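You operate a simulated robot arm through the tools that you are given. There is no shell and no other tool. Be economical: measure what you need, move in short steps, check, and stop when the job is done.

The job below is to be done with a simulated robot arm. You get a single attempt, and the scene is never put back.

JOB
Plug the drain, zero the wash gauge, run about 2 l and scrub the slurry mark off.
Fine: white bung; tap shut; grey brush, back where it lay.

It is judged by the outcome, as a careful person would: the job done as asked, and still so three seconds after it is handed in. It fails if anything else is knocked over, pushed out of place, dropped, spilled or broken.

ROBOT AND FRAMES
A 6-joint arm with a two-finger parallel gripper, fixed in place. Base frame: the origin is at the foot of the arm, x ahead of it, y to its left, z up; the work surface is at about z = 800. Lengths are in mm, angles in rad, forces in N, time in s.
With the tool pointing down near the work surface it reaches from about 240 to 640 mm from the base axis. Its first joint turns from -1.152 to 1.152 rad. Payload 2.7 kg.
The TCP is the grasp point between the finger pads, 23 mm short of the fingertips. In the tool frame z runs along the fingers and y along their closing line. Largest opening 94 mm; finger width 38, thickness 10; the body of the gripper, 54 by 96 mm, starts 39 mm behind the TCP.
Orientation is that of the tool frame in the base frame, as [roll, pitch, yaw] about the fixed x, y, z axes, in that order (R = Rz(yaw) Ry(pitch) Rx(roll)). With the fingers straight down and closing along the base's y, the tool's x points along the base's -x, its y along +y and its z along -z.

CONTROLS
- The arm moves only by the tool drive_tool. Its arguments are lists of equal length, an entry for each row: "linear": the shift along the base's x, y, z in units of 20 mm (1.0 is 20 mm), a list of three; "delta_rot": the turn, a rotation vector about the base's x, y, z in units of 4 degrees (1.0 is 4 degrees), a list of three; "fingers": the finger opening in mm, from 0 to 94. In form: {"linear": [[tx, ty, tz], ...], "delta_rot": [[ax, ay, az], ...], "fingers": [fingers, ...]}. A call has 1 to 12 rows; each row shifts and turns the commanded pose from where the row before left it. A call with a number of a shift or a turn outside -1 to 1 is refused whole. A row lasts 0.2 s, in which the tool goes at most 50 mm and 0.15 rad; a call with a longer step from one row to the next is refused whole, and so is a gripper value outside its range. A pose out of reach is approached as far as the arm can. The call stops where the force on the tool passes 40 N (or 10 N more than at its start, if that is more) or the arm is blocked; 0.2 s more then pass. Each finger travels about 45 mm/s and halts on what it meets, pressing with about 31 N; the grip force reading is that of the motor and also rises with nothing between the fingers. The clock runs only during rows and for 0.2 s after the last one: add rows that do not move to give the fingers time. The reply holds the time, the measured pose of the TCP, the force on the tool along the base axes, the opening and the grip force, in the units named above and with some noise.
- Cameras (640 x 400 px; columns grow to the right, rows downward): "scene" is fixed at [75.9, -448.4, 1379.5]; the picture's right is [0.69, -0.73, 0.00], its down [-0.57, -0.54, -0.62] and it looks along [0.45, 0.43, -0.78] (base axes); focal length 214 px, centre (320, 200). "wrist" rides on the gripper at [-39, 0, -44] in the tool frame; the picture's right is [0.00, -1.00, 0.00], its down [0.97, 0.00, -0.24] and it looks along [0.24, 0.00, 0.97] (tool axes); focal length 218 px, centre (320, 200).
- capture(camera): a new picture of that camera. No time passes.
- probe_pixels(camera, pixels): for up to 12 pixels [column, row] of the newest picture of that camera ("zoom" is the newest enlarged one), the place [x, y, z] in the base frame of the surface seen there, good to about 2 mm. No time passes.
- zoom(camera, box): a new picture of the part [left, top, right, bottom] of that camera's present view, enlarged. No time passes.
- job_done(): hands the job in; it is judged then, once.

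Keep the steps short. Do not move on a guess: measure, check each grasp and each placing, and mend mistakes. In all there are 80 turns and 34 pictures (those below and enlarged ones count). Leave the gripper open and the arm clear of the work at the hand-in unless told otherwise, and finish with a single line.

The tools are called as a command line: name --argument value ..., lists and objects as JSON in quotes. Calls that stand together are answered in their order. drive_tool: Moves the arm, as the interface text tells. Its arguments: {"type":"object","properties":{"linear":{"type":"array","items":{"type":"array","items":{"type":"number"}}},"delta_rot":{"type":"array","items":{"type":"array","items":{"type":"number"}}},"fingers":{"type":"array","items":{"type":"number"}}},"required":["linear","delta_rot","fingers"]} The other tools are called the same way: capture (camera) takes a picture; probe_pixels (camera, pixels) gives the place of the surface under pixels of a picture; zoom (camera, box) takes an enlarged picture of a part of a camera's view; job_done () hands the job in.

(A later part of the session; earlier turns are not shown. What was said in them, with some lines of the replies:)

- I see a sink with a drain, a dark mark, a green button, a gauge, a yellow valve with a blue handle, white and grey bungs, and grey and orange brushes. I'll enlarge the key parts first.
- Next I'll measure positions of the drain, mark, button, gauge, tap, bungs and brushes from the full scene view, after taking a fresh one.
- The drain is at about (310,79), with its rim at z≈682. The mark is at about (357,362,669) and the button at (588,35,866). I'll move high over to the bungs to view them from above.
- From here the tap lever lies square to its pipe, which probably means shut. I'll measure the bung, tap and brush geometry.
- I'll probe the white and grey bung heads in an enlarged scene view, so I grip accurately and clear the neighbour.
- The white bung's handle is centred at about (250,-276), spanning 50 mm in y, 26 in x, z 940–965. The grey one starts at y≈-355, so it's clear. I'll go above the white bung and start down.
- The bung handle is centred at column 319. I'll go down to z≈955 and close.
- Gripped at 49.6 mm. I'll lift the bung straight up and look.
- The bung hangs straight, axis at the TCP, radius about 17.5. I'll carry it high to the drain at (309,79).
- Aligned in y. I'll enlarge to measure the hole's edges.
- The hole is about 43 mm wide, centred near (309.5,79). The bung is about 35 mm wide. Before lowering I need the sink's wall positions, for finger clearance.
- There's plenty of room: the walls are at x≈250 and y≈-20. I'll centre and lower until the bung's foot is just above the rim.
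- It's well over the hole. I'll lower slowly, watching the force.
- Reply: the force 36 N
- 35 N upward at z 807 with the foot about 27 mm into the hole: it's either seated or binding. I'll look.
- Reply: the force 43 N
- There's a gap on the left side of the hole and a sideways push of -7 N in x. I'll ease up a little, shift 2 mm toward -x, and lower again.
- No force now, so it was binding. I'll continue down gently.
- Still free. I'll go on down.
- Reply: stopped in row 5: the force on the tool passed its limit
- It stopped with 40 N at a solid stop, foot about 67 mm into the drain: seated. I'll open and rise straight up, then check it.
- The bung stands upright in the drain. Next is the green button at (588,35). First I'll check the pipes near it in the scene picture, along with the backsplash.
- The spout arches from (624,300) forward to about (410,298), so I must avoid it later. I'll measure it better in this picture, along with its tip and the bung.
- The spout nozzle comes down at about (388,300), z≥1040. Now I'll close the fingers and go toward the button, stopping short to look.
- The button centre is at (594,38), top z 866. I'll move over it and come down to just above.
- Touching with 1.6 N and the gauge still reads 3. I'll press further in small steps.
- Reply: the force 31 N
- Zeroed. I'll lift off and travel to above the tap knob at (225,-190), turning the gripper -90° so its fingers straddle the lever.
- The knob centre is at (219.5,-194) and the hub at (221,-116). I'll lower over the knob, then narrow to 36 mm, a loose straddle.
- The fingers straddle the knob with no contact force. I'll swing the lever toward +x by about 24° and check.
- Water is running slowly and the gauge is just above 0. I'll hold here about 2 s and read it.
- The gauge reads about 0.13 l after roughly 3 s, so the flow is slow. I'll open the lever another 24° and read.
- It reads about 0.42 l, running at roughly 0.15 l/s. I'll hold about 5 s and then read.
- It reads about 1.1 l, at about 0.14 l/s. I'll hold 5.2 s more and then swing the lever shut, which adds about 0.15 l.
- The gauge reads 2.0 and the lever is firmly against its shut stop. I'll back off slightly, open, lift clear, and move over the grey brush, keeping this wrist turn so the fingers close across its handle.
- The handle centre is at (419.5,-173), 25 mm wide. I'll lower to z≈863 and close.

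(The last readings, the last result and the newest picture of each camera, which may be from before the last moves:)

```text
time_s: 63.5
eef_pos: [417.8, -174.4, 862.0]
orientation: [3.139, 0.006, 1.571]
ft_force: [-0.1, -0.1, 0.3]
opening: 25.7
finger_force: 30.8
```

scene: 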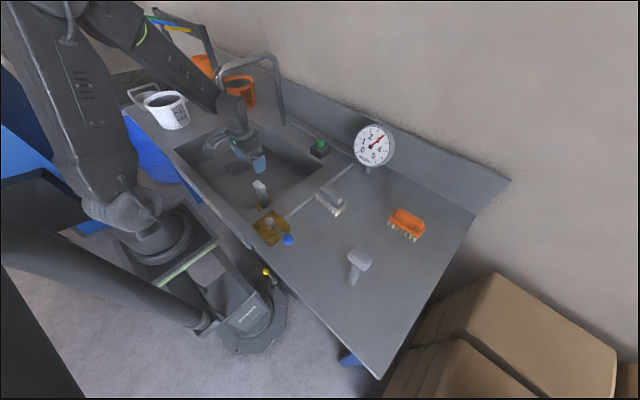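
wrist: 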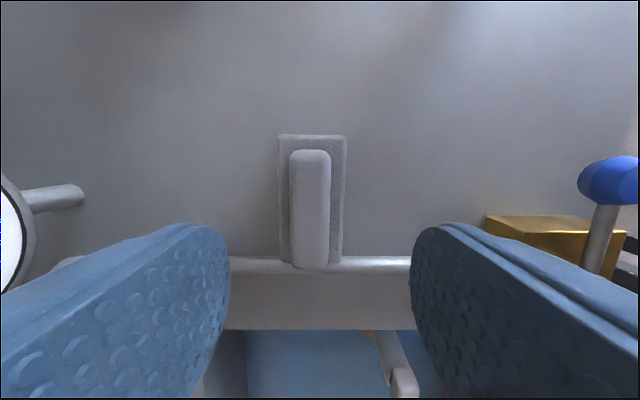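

The brush is gripped at 25.7 mm. Before carrying it to the mark I'll check clearance under the spout. I'll probe the nozzle tip and the arm's wrist profile in the last full scene picture, taken with the TCP at (309,82,927).

probe_pixels --camera "scene" --pixels '[[219, 92], [220, 96], [221, 100], [216, 84], [223, 90], [240, 128], [232, 112], [225, 100], [215, 92], [200, 85], [180, 65], [150, 40]]'

drive_tool --linear '[[0, 0, 0.5], [0, 0, 1], [0, 0, 1], [0, 0, 1], [0, 0, 1], [0, 0, 1]]' --delta_rot '[[0, 0, 0], [0, 0, 0], [0, 0, 0], [0, 0, 0], [0, 0, 0], [0, 0, 0]]' --fingers '[20, 20, 20, 20, 20, 20]'

capture --camera "scene"

```text
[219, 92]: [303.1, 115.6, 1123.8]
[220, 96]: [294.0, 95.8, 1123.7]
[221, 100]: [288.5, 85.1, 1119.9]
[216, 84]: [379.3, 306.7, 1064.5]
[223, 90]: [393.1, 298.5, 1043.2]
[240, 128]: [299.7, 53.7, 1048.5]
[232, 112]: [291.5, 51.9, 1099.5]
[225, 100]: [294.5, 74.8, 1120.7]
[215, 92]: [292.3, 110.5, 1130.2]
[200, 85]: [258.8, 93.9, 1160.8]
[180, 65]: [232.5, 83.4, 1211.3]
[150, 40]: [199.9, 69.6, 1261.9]
```

```text
time_s: 64.8
eef_pos: [417.9, -172.2, 971.5]
orientation: [3.141, 0.005, 1.572]
ft_force: [0.0, -0.2, -1.6]
opening: 25.4
finger_force: 30.8
```

```text
6 pictures are left
```

scene: 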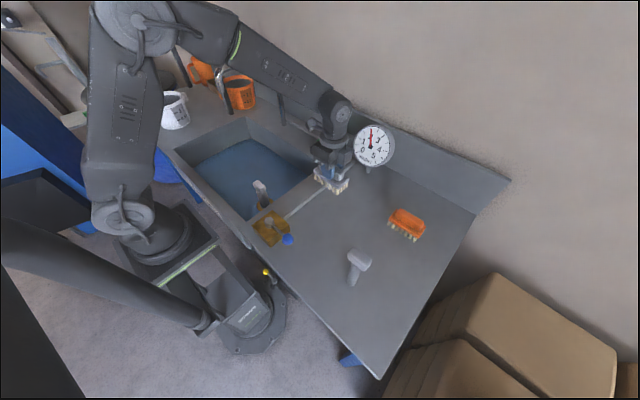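

The wrist top sits about 200 mm above the TCP. I'll probe the nozzle's lower end in this new picture, where it's unobstructed, and the mark and drain bung too.

probe_pixels --camera "scene" --pixels '[[219, 80], [220, 84], [220, 87], [221, 90], [221, 92], [222, 94], [223, 97], [224, 100], [218, 90], [225, 95], [240, 170], [270, 150]]'

zoom --camera "scene" --box '[170, 55, 350, 225]'

```text
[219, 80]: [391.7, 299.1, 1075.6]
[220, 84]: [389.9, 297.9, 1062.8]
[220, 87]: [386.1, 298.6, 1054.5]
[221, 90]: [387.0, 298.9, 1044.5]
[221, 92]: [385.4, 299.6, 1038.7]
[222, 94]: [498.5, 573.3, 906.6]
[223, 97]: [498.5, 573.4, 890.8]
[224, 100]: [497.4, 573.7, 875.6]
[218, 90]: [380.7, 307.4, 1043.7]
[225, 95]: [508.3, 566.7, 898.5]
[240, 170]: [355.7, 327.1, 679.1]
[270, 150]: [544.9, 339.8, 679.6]
```

```text
2.35 times, centred on (260, 140) of scene
```

zoom: 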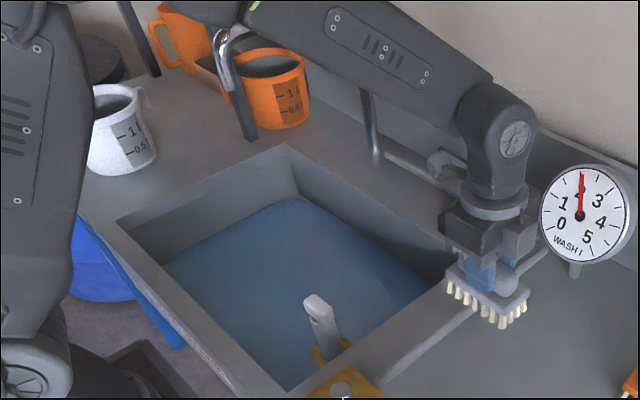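

The nozzle tip is at (387,299), z≈1037. The water is about 10 mm deep and the gauge reads 2. I'll probe the forearm for its slope.

probe_pixels --camera "scene" --pixels '[[335, 100], [320, 88], [300, 78], [280, 66], [260, 55], [240, 44], [215, 30], [150, 8], [135, 15], [125, 100], [115, 215], [340, 115]]'

```text
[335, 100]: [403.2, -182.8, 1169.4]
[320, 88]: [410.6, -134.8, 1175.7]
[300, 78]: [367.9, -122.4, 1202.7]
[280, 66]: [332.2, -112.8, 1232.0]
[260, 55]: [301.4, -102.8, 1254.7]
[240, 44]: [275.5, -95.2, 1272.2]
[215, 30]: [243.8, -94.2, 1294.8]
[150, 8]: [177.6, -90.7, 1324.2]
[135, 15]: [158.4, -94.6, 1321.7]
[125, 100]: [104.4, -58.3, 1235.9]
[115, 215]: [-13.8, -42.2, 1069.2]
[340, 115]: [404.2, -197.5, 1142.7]
```

By my geometry the forearm passes at least 40 mm below the nozzle at scrubbing height. I'll carry the brush to (310,225), then lower it into the sink there, well inside the nozzle's radius.

drive_tool --linear '[[-0.27, 0.9925, 0], [-0.27, 0.9925, 0], [-0.27, 0.9925, 0], [-0.27, 0.9925, 0], [-0.27, 0.9925, 0], [-0.27, 0.9925, 0], [-0.27, 0.9925, 0], [-0.27, 0.9925, 0], [-0.27, 0.9925, 0], [-0.27, 0.9925, 0]]' --delta_rot '[[0, 0, 0], [0, 0, 0], [0, 0, 0], [0, 0, 0], [0, 0, 0], [0, 0, 0], [0, 0, 0], [0, 0, 0], [0, 0, 0], [0, 0, 0]]' --fingers '[20, 20, 20, 20, 20, 20, 20, 20, 20, 20]'

drive_tool --linear '[[-0.27, 0.9925, 0], [-0.27, 0.9925, 0], [-0.27, 0.9925, 0], [-0.27, 0.9925, 0], [-0.27, 0.9925, 0], [-0.27, 0.9925, 0], [-0.27, 0.9925, 0], [-0.27, 0.9925, 0], [-0.27, 0.9925, 0], [-0.27, 0.9925, 0]]' --delta_rot '[[0, 0, 0], [0, 0, 0], [0, 0, 0], [0, 0, 0], [0, 0, 0], [0, 0, 0], [0, 0, 0], [0, 0, 0], [0, 0, 0], [0, 0, 0]]' --fingers '[20, 20, 20, 20, 20, 20, 20, 20, 20, 20]'

```text
time_s: 67.0
eef_pos: [365.6, 26.4, 970.4]
orientation: [3.141, 0.004, 1.571]
ft_force: [0.9, 1.0, -1.0]
opening: 25.8
finger_force: 30.8
```

```text
time_s: 69.2
eef_pos: [308.8, 224.1, 969.6]
orientation: [3.14, 0.004, 1.57]
ft_force: [1.1, 0.4, -1.0]
opening: 25.6
finger_force: 30.8
```

Orientation is held. I'll lower to z≈755, with the bristles about 14 mm above the water.

drive_tool --linear '[[0, 0, -1], [0, 0, -1], [0, 0, -1], [0, 0, -1], [0, 0, -1], [0, 0, -1], [0, 0, -1], [0, 0, -1], [0, 0, -1], [0, 0, -1], [0, 0, -0.7]]' --delta_rot '[[0, 0, 0], [0, 0, 0], [0, 0, 0], [0, 0, 0], [0, 0, 0], [0, 0, 0], [0, 0, 0], [0, 0, 0], [0, 0, 0], [0, 0, 0], [0, 0, 0]]' --fingers '[20, 20, 20, 20, 20, 20, 20, 20, 20, 20, 20]'

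drive_tool --linear '[[0.2, 0.9, 0], [0.2, 0.9, 0], [0.2, 0.9, 0], [0.2, 0.9, 0], [0.2, 0.9, 0], [0.2, 0.9, 0], [0, 0, 0]]' --delta_rot '[[0, 0, 0], [0, 0, 0], [0, 0, 0], [0, 0, 0], [0, 0, 0], [0, 0, 0], [0, 0, 0]]' --fingers '[20, 20, 20, 20, 20, 20, 20]'

capture --camera "wrist"

```text
time_s: 71.7
eef_pos: [310.5, 226.4, 755.1]
orientation: [-3.141, 0.005, 1.57]
ft_force: [-0.2, 0.1, -1.0]
opening: 25.5
finger_force: 31.4
```

```text
time_s: 73.2
eef_pos: [334.9, 333.5, 756.7]
orientation: [3.14, 0.005, 1.571]
ft_force: [-0.7, 0.0, -1.8]
opening: 25.7
finger_force: 31.0
```

```text
4 pictures are left
```

wrist: 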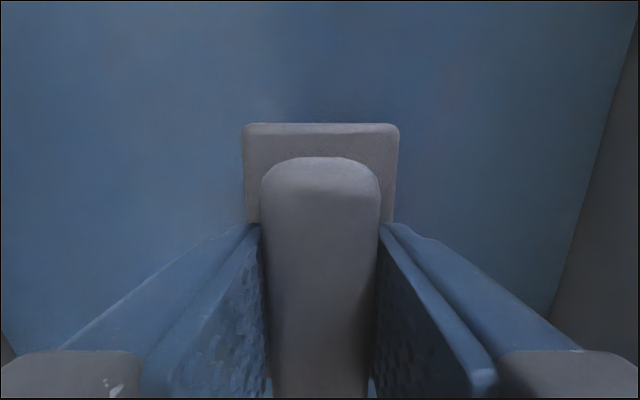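

The brush sits square in the grip. I'll move to the near side of the mark at (313,345) and lower until the bristles press the floor.

drive_tool --linear '[[-0.55, 0.3, 0], [-0.55, 0.3, 0], [0, 0, -0.5], [0, 0, -0.3], [0, 0, -0.2], [0, 0, -0.1], [0, 0, 0]]' --delta_rot '[[0, 0, 0], [0, 0, 0], [0, 0, 0], [0, 0, 0], [0, 0, 0], [0, 0, 0], [0, 0, 0]]' --fingers '[20, 20, 20, 20, 20, 20, 20]'

```text
time_s: 74.8
eef_pos: [311.6, 344.4, 735.7]
orientation: [3.14, 0.006, 1.571]
ft_force: [-0.6, -0.5, -1.2]
opening: 25.4
finger_force: 31.5
```

No contact yet. I'll lower in 1.5–2 mm steps.

drive_tool --linear '[[0, 0, -0.1], [0, 0, -0.1], [0, 0, -0.08], [0, 0, 0]]' --delta_rot '[[0, 0, 0], [0, 0, 0], [0, 0, 0], [0, 0, 0]]' --fingers '[20, 20, 20, 20]'

```text
time_s: 75.8
eef_pos: [310.8, 345.7, 729.5]
orientation: [3.137, 0.003, 1.571]
ft_force: [-8.2, -7.1, 33.9]
opening: 25.4
finger_force: 31.0
```

Contact at 34 N is a bit firm. I'll ease up 1 mm and make the first stroke across and back at y≈345.

drive_tool --linear '[[0, 0, 0.06], [0.6, 0, 0], [0.6, 0, 0], [0.6, 0, 0], [0.6, 0, 0], [0.6, 0, 0], [0.6, 0, 0], [0.6, 0, 0], [0.6, 0, 0], [0, 0, 0]]' --delta_rot '[[0, 0, 0], [0, 0, 0], [0, 0, 0], [0, 0, 0], [0, 0, 0], [0, 0, 0], [0, 0, 0], [0, 0, 0], [0, 0, 0], [0, 0, 0]]' --fingers '[20, 20, 20, 20, 20, 20, 20, 20, 20, 20]'

```text
time_s: 78.0
eef_pos: [408.4, 343.0, 732.2]
orientation: [-3.141, 0.006, 1.571]
ft_force: [-0.1, -0.3, 2.4]
opening: 25.6
finger_force: 31.3
```

Contact got light at 2.4 N. I'll press 1 mm more and stroke back, checking.

drive_tool --linear '[[0, 0, -0.05], [-0.6, 0, 0], [-0.6, 0, 0], [-0.6, 0, 0], [-0.6, 0, 0]]' --delta_rot '[[0, 0, 0], [0, 0, 0], [0, 0, 0], [0, 0, 0], [0, 0, 0]]' --fingers '[20, 20, 20, 20, 20]'

drive_tool --linear '[[-0.6, 0, 0], [-0.6, 0, 0], [-0.6, 0, 0], [-0.6, 0, 0], [0, 0.9, 0], [0, 0.9, 0], [0, 0, 0]]' --delta_rot '[[0, 0, 0], [0, 0, 0], [0, 0, 0], [0, 0, 0], [0, 0, 0], [0, 0, 0], [0, 0, 0]]' --fingers '[20, 20, 20, 20, 20, 20, 20]'

```text
time_s: 79.2
eef_pos: [359.3, 344.8, 730.7]
orientation: [3.139, 0.003, 1.572]
ft_force: [3.5, -0.1, 8.3]
opening: 25.7
finger_force: 30.8
```

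```text
time_s: 80.4
eef_pos: [313.3, 358.8, 731.9]
orientation: [3.136, 0.002, 1.571]
ft_force: [-0.5, 1.4, 4.0]
opening: 25.4
finger_force: 31.0
stopped in row 5: the force on the tool passed its limit (the readings are from after the stop); the commanded pose is now the measured one
```

The sideways drag tripped the limit. I'll lift 10 mm, shift to y≈381, and lower again.

drive_tool --linear '[[0, 0, 0.5], [0, 0.6, 0], [0, 0.5, 0], [0, 0, -0.25], [0, 0, -0.2], [0, 0, -0.05], [0, 0, -0.05], [0, 0, 0]]' --delta_rot '[[0, 0, 0], [0, 0, 0], [0, 0, 0], [0, 0, 0], [0, 0, 0], [0, 0, 0], [0, 0, 0], [0, 0, 0]]' --fingers '[20, 20, 20, 20, 20, 20, 20, 20]'

```text
time_s: 82.4
eef_pos: [313.0, 382.2, 731.0]
orientation: [3.139, 0.004, 1.57]
ft_force: [0.6, -0.4, 4.2]
opening: 25.7
finger_force: 31.0
stopped in row 8: the force on the tool passed its limit (the readings are from after the stop); the commanded pose is now the measured one
```

I'm in contact at 4 N. I'll stroke across at y≈382 and back.

drive_tool --linear '[[0.6, 0, 0], [0.6, 0, 0], [0.6, 0, 0], [0.6, 0, 0], [0.6, 0, 0], [0.6, 0, 0], [0.6, 0, 0], [0.6, 0, 0], [0, 0, 0]]' --delta_rot '[[0, 0, 0], [0, 0, 0], [0, 0, 0], [0, 0, 0], [0, 0, 0], [0, 0, 0], [0, 0, 0], [0, 0, 0], [0, 0, 0]]' --fingers '[20, 20, 20, 20, 20, 20, 20, 20, 20]'

drive_tool --linear '[[-0.6, 0, 0], [-0.6, 0, 0], [-0.6, 0, 0], [-0.6, 0, 0], [-0.6, 0, 0], [-0.6, 0, 0], [-0.6, 0, 0], [-0.6, 0, 0], [0, 0, 0]]' --delta_rot '[[0, 0, 0], [0, 0, 0], [0, 0, 0], [0, 0, 0], [0, 0, 0], [0, 0, 0], [0, 0, 0], [0, 0, 0], [0, 0, 0]]' --fingers '[20, 20, 20, 20, 20, 20, 20, 20, 20]'

```text
time_s: 84.4
eef_pos: [408.2, 380.7, 729.6]
orientation: [3.138, 0.003, 1.57]
ft_force: [-4.1, 0.7, 14.5]
opening: 25.6
finger_force: 31.2
```

```text
time_s: 86.4
eef_pos: [314.3, 382.4, 729.4]
orientation: [3.136, 0.001, 1.571]
ft_force: [8.1, 1.5, 22.0]
opening: 25.7
finger_force: 31.0
```

Good pressure at 14–22 N. The water hides the mark, so I'll do a second firm pass at y≈345 as well, lifting to shift.

drive_tool --linear '[[0, 0, 0.5], [0, -0.9, 0], [0, -0.95, 0], [0, 0, -0.3], [0, 0, -0.1], [0, 0, -0.06], [0, 0, 0]]' --delta_rot '[[0, 0, 0], [0, 0, 0], [0, 0, 0], [0, 0, 0], [0, 0, 0], [0, 0, 0], [0, 0, 0]]' --fingers '[20, 20, 20, 20, 20, 20, 20]'

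drive_tool --linear '[[0.6, 0, 0], [0.6, 0, 0], [0.6, 0, 0], [0.6, 0, 0], [0.6, 0, 0], [0.6, 0, 0], [0.6, 0, 0], [0.6, 0, 0], [0, 0, 0]]' --delta_rot '[[0, 0, 0], [0, 0, 0], [0, 0, 0], [0, 0, 0], [0, 0, 0], [0, 0, 0], [0, 0, 0], [0, 0, 0], [0, 0, 0]]' --fingers '[20, 20, 20, 20, 20, 20, 20, 20, 20]'

```text
time_s: 88.0
eef_pos: [314.4, 345.4, 730.9]
orientation: [3.137, 0.004, 1.57]
ft_force: [1.0, 0.1, -0.6]
opening: 25.3
finger_force: 31.0
```

```text
time_s: 90.0
eef_pos: [410.6, 344.5, 730.7]
orientation: [3.138, 0.003, 1.57]
ft_force: [-2.1, 0.2, 3.7]
opening: 25.4
finger_force: 30.8
```

Contact is light, so I'll press about 1.5 mm more and stroke back.

drive_tool --linear '[[0, 0, -0.06], [0, 0, -0.02], [-0.6, 0, 0], [-0.6, 0, 0], [-0.6, 0, 0], [-0.6, 0, 0], [-0.6, 0, 0], [-0.6, 0, 0], [-0.6, 0, 0], [-0.6, 0, 0], [0, 0, 0]]' --delta_rot '[[0, 0, 0], [0, 0, 0], [0, 0, 0], [0, 0, 0], [0, 0, 0], [0, 0, 0], [0, 0, 0], [0, 0, 0], [0, 0, 0], [0, 0, 0], [0, 0, 0]]' --fingers '[20, 20, 20, 20, 20, 20, 20, 20, 20, 20, 20]'

drive_tool --linear '[[0.6, 0, 0], [0.6, 0, 0], [0.6, 0, 0], [0.6, 0, 0], [0.6, 0, 0], [0.6, 0, 0], [0.6, 0, 0], [0.6, 0, 0], [0, 0, 0]]' --delta_rot '[[0, 0, 0], [0, 0, 0], [0, 0, 0], [0, 0, 0], [0, 0, 0], [0, 0, 0], [0, 0, 0], [0, 0, 0], [0, 0, 0]]' --fingers '[20, 20, 20, 20, 20, 20, 20, 20, 20]'

```text
time_s: 92.4
eef_pos: [313.1, 344.3, 730.0]
orientation: [3.136, 0.0, 1.57]
ft_force: [7.5, 0.2, 20.1]
opening: 25.3
finger_force: 31.0
```

```text
time_s: 94.4
eef_pos: [410.1, 344.0, 731.0]
orientation: [3.135, 0.002, 1.571]
ft_force: [-10.5, 0.3, 28.4]
opening: 25.4
finger_force: 30.9
```

Firm contact throughout. One middle pass at y≈364 on the way back.

drive_tool --linear '[[0, 0, 0.5], [0, 0.95, 0], [0, 0, -0.3], [0, 0, -0.15], [0, 0, -0.04], [-0.7, 0, 0], [-0.7, 0, 0], [-0.7, 0, 0], [-0.7, 0, 0], [-0.7, 0, 0], [-0.7, 0, 0], [-0.6, 0, 0]]' --delta_rot '[[0, 0, 0], [0, 0, 0], [0, 0, 0], [0, 0, 0], [0, 0, 0], [0, 0, 0], [0, 0, 0], [0, 0, 0], [0, 0, 0], [0, 0, 0], [0, 0, 0], [0, 0, 0]]' --fingers '[20, 20, 20, 20, 20, 20, 20, 20, 20, 20, 20, 20]'

```text
time_s: 97.0
eef_pos: [314.2, 363.6, 730.7]
orientation: [3.136, -0.001, 1.573]
ft_force: [8.5, 0.4, 25.3]
opening: 25.5
finger_force: 31.2
```

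Scrubbing strokes are done. I'll lift the brush out, retreat low to (310,226), and rise.

drive_tool --linear '[[0, 0, 0.6], [0, 0, 0.6], [0, -0.98, 0], [0, -0.98, 0], [0, -0.98, 0], [0, -0.98, 0], [0, -0.98, 0], [0, -0.98, 0], [-0.1, -0.98, 0], [0, 0, 1], [0, 0, 1], [0, 0, 1]]' --delta_rot '[[0, 0, 0], [0, 0, 0], [0, 0, 0], [0, 0, 0], [0, 0, 0], [0, 0, 0], [0, 0, 0], [0, 0, 0], [0, 0, 0], [0, 0, 0], [0, 0, 0], [0, 0, 0]]' --fingers '[20, 20, 20, 20, 20, 20, 20, 20, 20, 20, 20, 20]'

drive_tool --linear '[[0, 0, 1], [0, 0, 1], [0, 0, 1], [0, 0, 1], [0, 0, 1], [0, 0, 1], [0, 0, 1], [0, 0, 1]]' --delta_rot '[[0, 0, 0], [0, 0, 0], [0, 0, 0], [0, 0, 0], [0, 0, 0], [0, 0, 0], [0, 0, 0], [0, 0, 0]]' --fingers '[20, 20, 20, 20, 20, 20, 20, 20]'

```text
time_s: 99.6
eef_pos: [310.1, 226.5, 815.9]
orientation: [3.141, 0.003, 1.571]
ft_force: [-0.4, -0.8, -1.0]
opening: 25.8
finger_force: 31.1
```

```text
time_s: 101.4
eef_pos: [310.7, 224.9, 974.2]
orientation: [3.138, 0.002, 1.572]
ft_force: [0.2, 0.0, -0.7]
opening: 25.9
finger_force: 31.2
```

Back to above the brush's original spot, by the same path.

drive_tool --linear '[[0.27, -0.9925, 0], [0.27, -0.9925, 0], [0.27, -0.9925, 0], [0.27, -0.9925, 0], [0.27, -0.9925, 0], [0.27, -0.9925, 0], [0.27, -0.9925, 0], [0.27, -0.9925, 0], [0.27, -0.9925, 0], [0.27, -0.9925, 0]]' --delta_rot '[[0, 0, 0], [0, 0, 0], [0, 0, 0], [0, 0, 0], [0, 0, 0], [0, 0, 0], [0, 0, 0], [0, 0, 0], [0, 0, 0], [0, 0, 0]]' --fingers '[20, 20, 20, 20, 20, 20, 20, 20, 20, 20]'

drive_tool --linear '[[0.27, -0.9925, 0], [0.27, -0.9925, 0], [0.27, -0.9925, 0], [0.27, -0.9925, 0], [0.27, -0.9925, 0], [0.27, -0.9925, 0], [0.27, -0.9925, 0], [0.27, -0.9925, 0], [0.27, -0.9925, 0], [0.27, -0.9925, 0], [0, 0, 0]]' --delta_rot '[[0, 0, 0], [0, 0, 0], [0, 0, 0], [0, 0, 0], [0, 0, 0], [0, 0, 0], [0, 0, 0], [0, 0, 0], [0, 0, 0], [0, 0, 0], [0, 0, 0]]' --fingers '[20, 20, 20, 20, 20, 20, 20, 20, 20, 20, 20]'

zoom --camera "scene" --box '[180, 110, 400, 270]'

```text
time_s: 103.6
eef_pos: [365.0, 26.5, 973.5]
orientation: [3.141, 0.005, 1.573]
ft_force: [0.2, 0.5, -0.7]
opening: 25.6
finger_force: 30.6
```

```text
time_s: 106.0
eef_pos: [419.9, -170.7, 975.7]
orientation: [3.138, 0.004, 1.57]
ft_force: [0.0, -0.1, -1.0]
opening: 25.6
finger_force: 31.4
```

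```text
2.50 times, centred on (290, 190) of scene
```

zoom: 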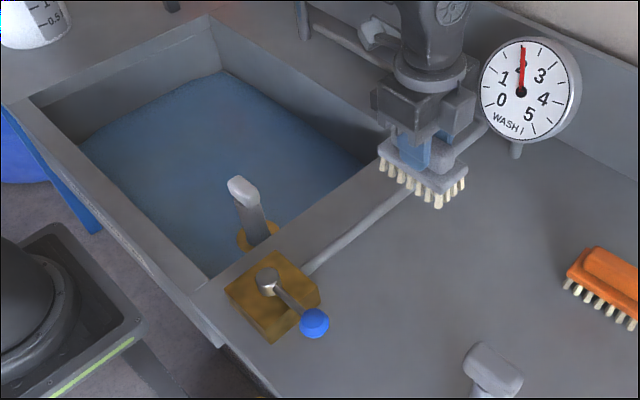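

The tap is shut, the gauge is at 2, the bung is in and the water is standing. I'll lower the brush toward its spot, bristles about 25 mm above the bench first.

drive_tool --linear '[[-0.05, -0.1, -1], [0, 0, -1], [0, 0, -1], [0, 0, -1], [0, 0, -0.5], [0, 0, 0]]' --delta_rot '[[0, 0, 0], [0, 0, 0], [0, 0, 0], [0, 0, 0], [0, 0, 0], [0, 0, 0]]' --fingers '[20, 20, 20, 20, 20, 20]'

drive_tool --linear '[[0, 0, 0]]' --delta_rot '[[0, 0, 0]]' --fingers '[20]'

```text
time_s: 107.4
eef_pos: [419.8, -171.5, 884.2]
orientation: [3.138, 0.003, 1.57]
ft_force: [-1.2, 0.1, -1.2]
opening: 25.9
finger_force: 31.3
```

```text
time_s: 107.8
eef_pos: [418.9, -171.9, 884.0]
orientation: [3.139, 0.004, 1.571]
ft_force: [-0.2, -0.6, -0.8]
opening: 25.6
finger_force: 31.0
```

I'm about 1 mm off in x and y. I'll correct that and lower the last 22 mm gently.

drive_tool --linear '[[-0.04, -0.08, -0.4], [0, 0, -0.3], [0, 0, -0.2], [0, 0, -0.1], [0, 0, -0.05], [0, 0, 0]]' --delta_rot '[[0, 0, 0], [0, 0, 0], [0, 0, 0], [0, 0, 0], [0, 0, 0], [0, 0, 0]]' --fingers '[20, 20, 20, 20, 20, 20]'

```text
time_s: 109.2
eef_pos: [418.9, -175.5, 863.3]
orientation: [3.137, 0.004, 1.572]
ft_force: [0.3, -0.3, -1.5]
opening: 25.5
finger_force: 31.3
```

drive_tool --linear '[[0, 0, -0.05], [0, 0, -0.05], [0, 0, 0]]' --delta_rot '[[0, 0, 0], [0, 0, 0], [0, 0, 0]]' --fingers '[20, 20, 20]'

```text
time_s: 110.0
eef_pos: [418.2, -176.4, 860.4]
orientation: [3.137, 0.003, 1.571]
ft_force: [0.4, 1.4, 6.7]
opening: 25.7
finger_force: 31.0
```

The bristles rest on the bench at 6.7 N. I'll open and lift away.

drive_tool --linear '[[0, 0, 0], [0, 0, 0], [0, 0, 0], [0, 0, 1], [0, 0, 1], [0, 0, 1], [0, 0, 1], [0, 0, 1], [0, 0, 1], [0, 0, 1]]' --delta_rot '[[0, 0, 0], [0, 0, 0], [0, 0, 0], [0, 0, 0], [0, 0, 0], [0, 0, 0], [0, 0, 0], [0, 0, 0], [0, 0, 0], [0, 0, 0]]' --fingers '[60, 60, 60, 60, 60, 60, 60, 60, 60, 60]'

```text
time_s: 112.2
eef_pos: [417.6, -177.6, 999.5]
orientation: [3.137, 0.004, 1.569]
ft_force: [-0.1, -0.8, -0.1]
opening: 60.2
finger_force: 0.0
```

The brush is released. I'll rise and go over the sink to about (400,110,1145), fingers fully open, to check the floor and everything else.

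drive_tool --linear '[[0, 0, 1], [0, 0, 1], [0, 0.95, 0.7], [0, 0.95, 0.7], [0, 0.95, 0.7], [0, 0.95, 0.7], [0, 0.95, 0.7], [0, 0.95, 0.7], [0, 0.95, 0.7], [0, 0.95, 0.3]]' --delta_rot '[[0, 0, 0], [0, 0, 0], [0, 0, 0], [0, 0, 0], [0, 0, 0], [0, 0, 0], [0, 0, 0], [0, 0, 0], [0, 0, 0], [0, 0, 0]]' --fingers '[60, 60, 94, 94, 94, 94, 94, 94, 94, 94]'

drive_tool --linear '[[-0.12, 0.95, 0], [-0.12, 0.95, 0], [-0.12, 0.95, 0], [-0.12, 0.95, 0], [-0.12, 0.95, 0], [-0.12, 0.95, 0], [-0.12, 0.95, 0], [0, 0, 0]]' --delta_rot '[[0, 0, 0], [0, 0, 0], [0, 0, 0], [0, 0, 0], [0, 0, 0], [0, 0, 0], [0, 0, 0], [0, 0, 0]]' --fingers '[94, 94, 94, 94, 94, 94, 94, 94]'

capture --camera "wrist"

```text
time_s: 114.4
eef_pos: [416.7, -22.7, 1145.0]
orientation: [3.138, 0.004, 1.571]
ft_force: [-0.2, 0.5, -0.5]
opening: 94.1
finger_force: 0.0
```

```text
time_s: 116.2
eef_pos: [400.7, 109.1, 1146.5]
orientation: [3.138, 0.004, 1.572]
ft_force: [0.0, 0.3, 0.6]
opening: 94.2
finger_force: 0.0
```

```text
2 pictures are left
```

wrist: 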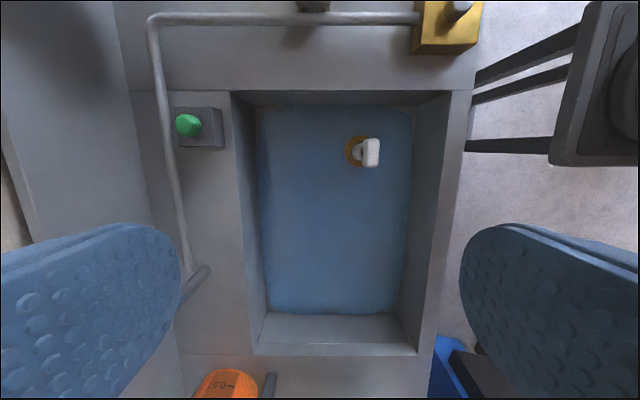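

The drain ring shows through the water and no dark mark shows near (345,260). I'll enlarge that part to be sure.

zoom --camera "wrist" --box '[250, 100, 430, 330]'

zoom --camera "scene" --box '[200, 90, 440, 290]'

```text
1.74 times, centred on (340, 215) of wrist
```

zoom: 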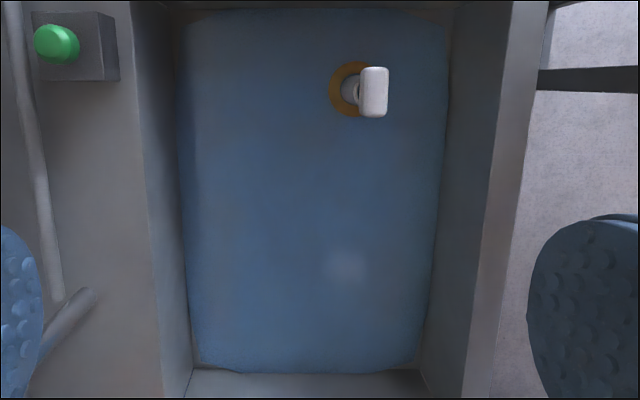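

```text
2.00 times, centred on (320, 190) of scene
```

zoom: 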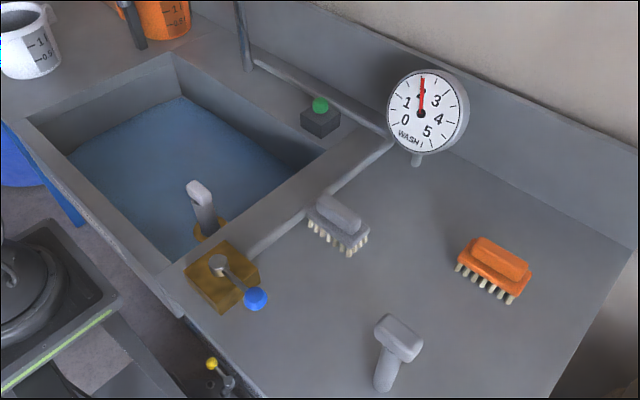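

The mark is gone, the gauge reads about 2, the tap is shut, the bung is seated, and the brush is back. The gripper is open and clear, so I'm handing in.

job_done

```text
The job is handed in.
```

The white bung is in the drain, the wash gauge was zeroed and now reads about 2 l, the tap is shut, no slurry mark shows through the water, and the grey brush is back within about 3 mm of where it lay.
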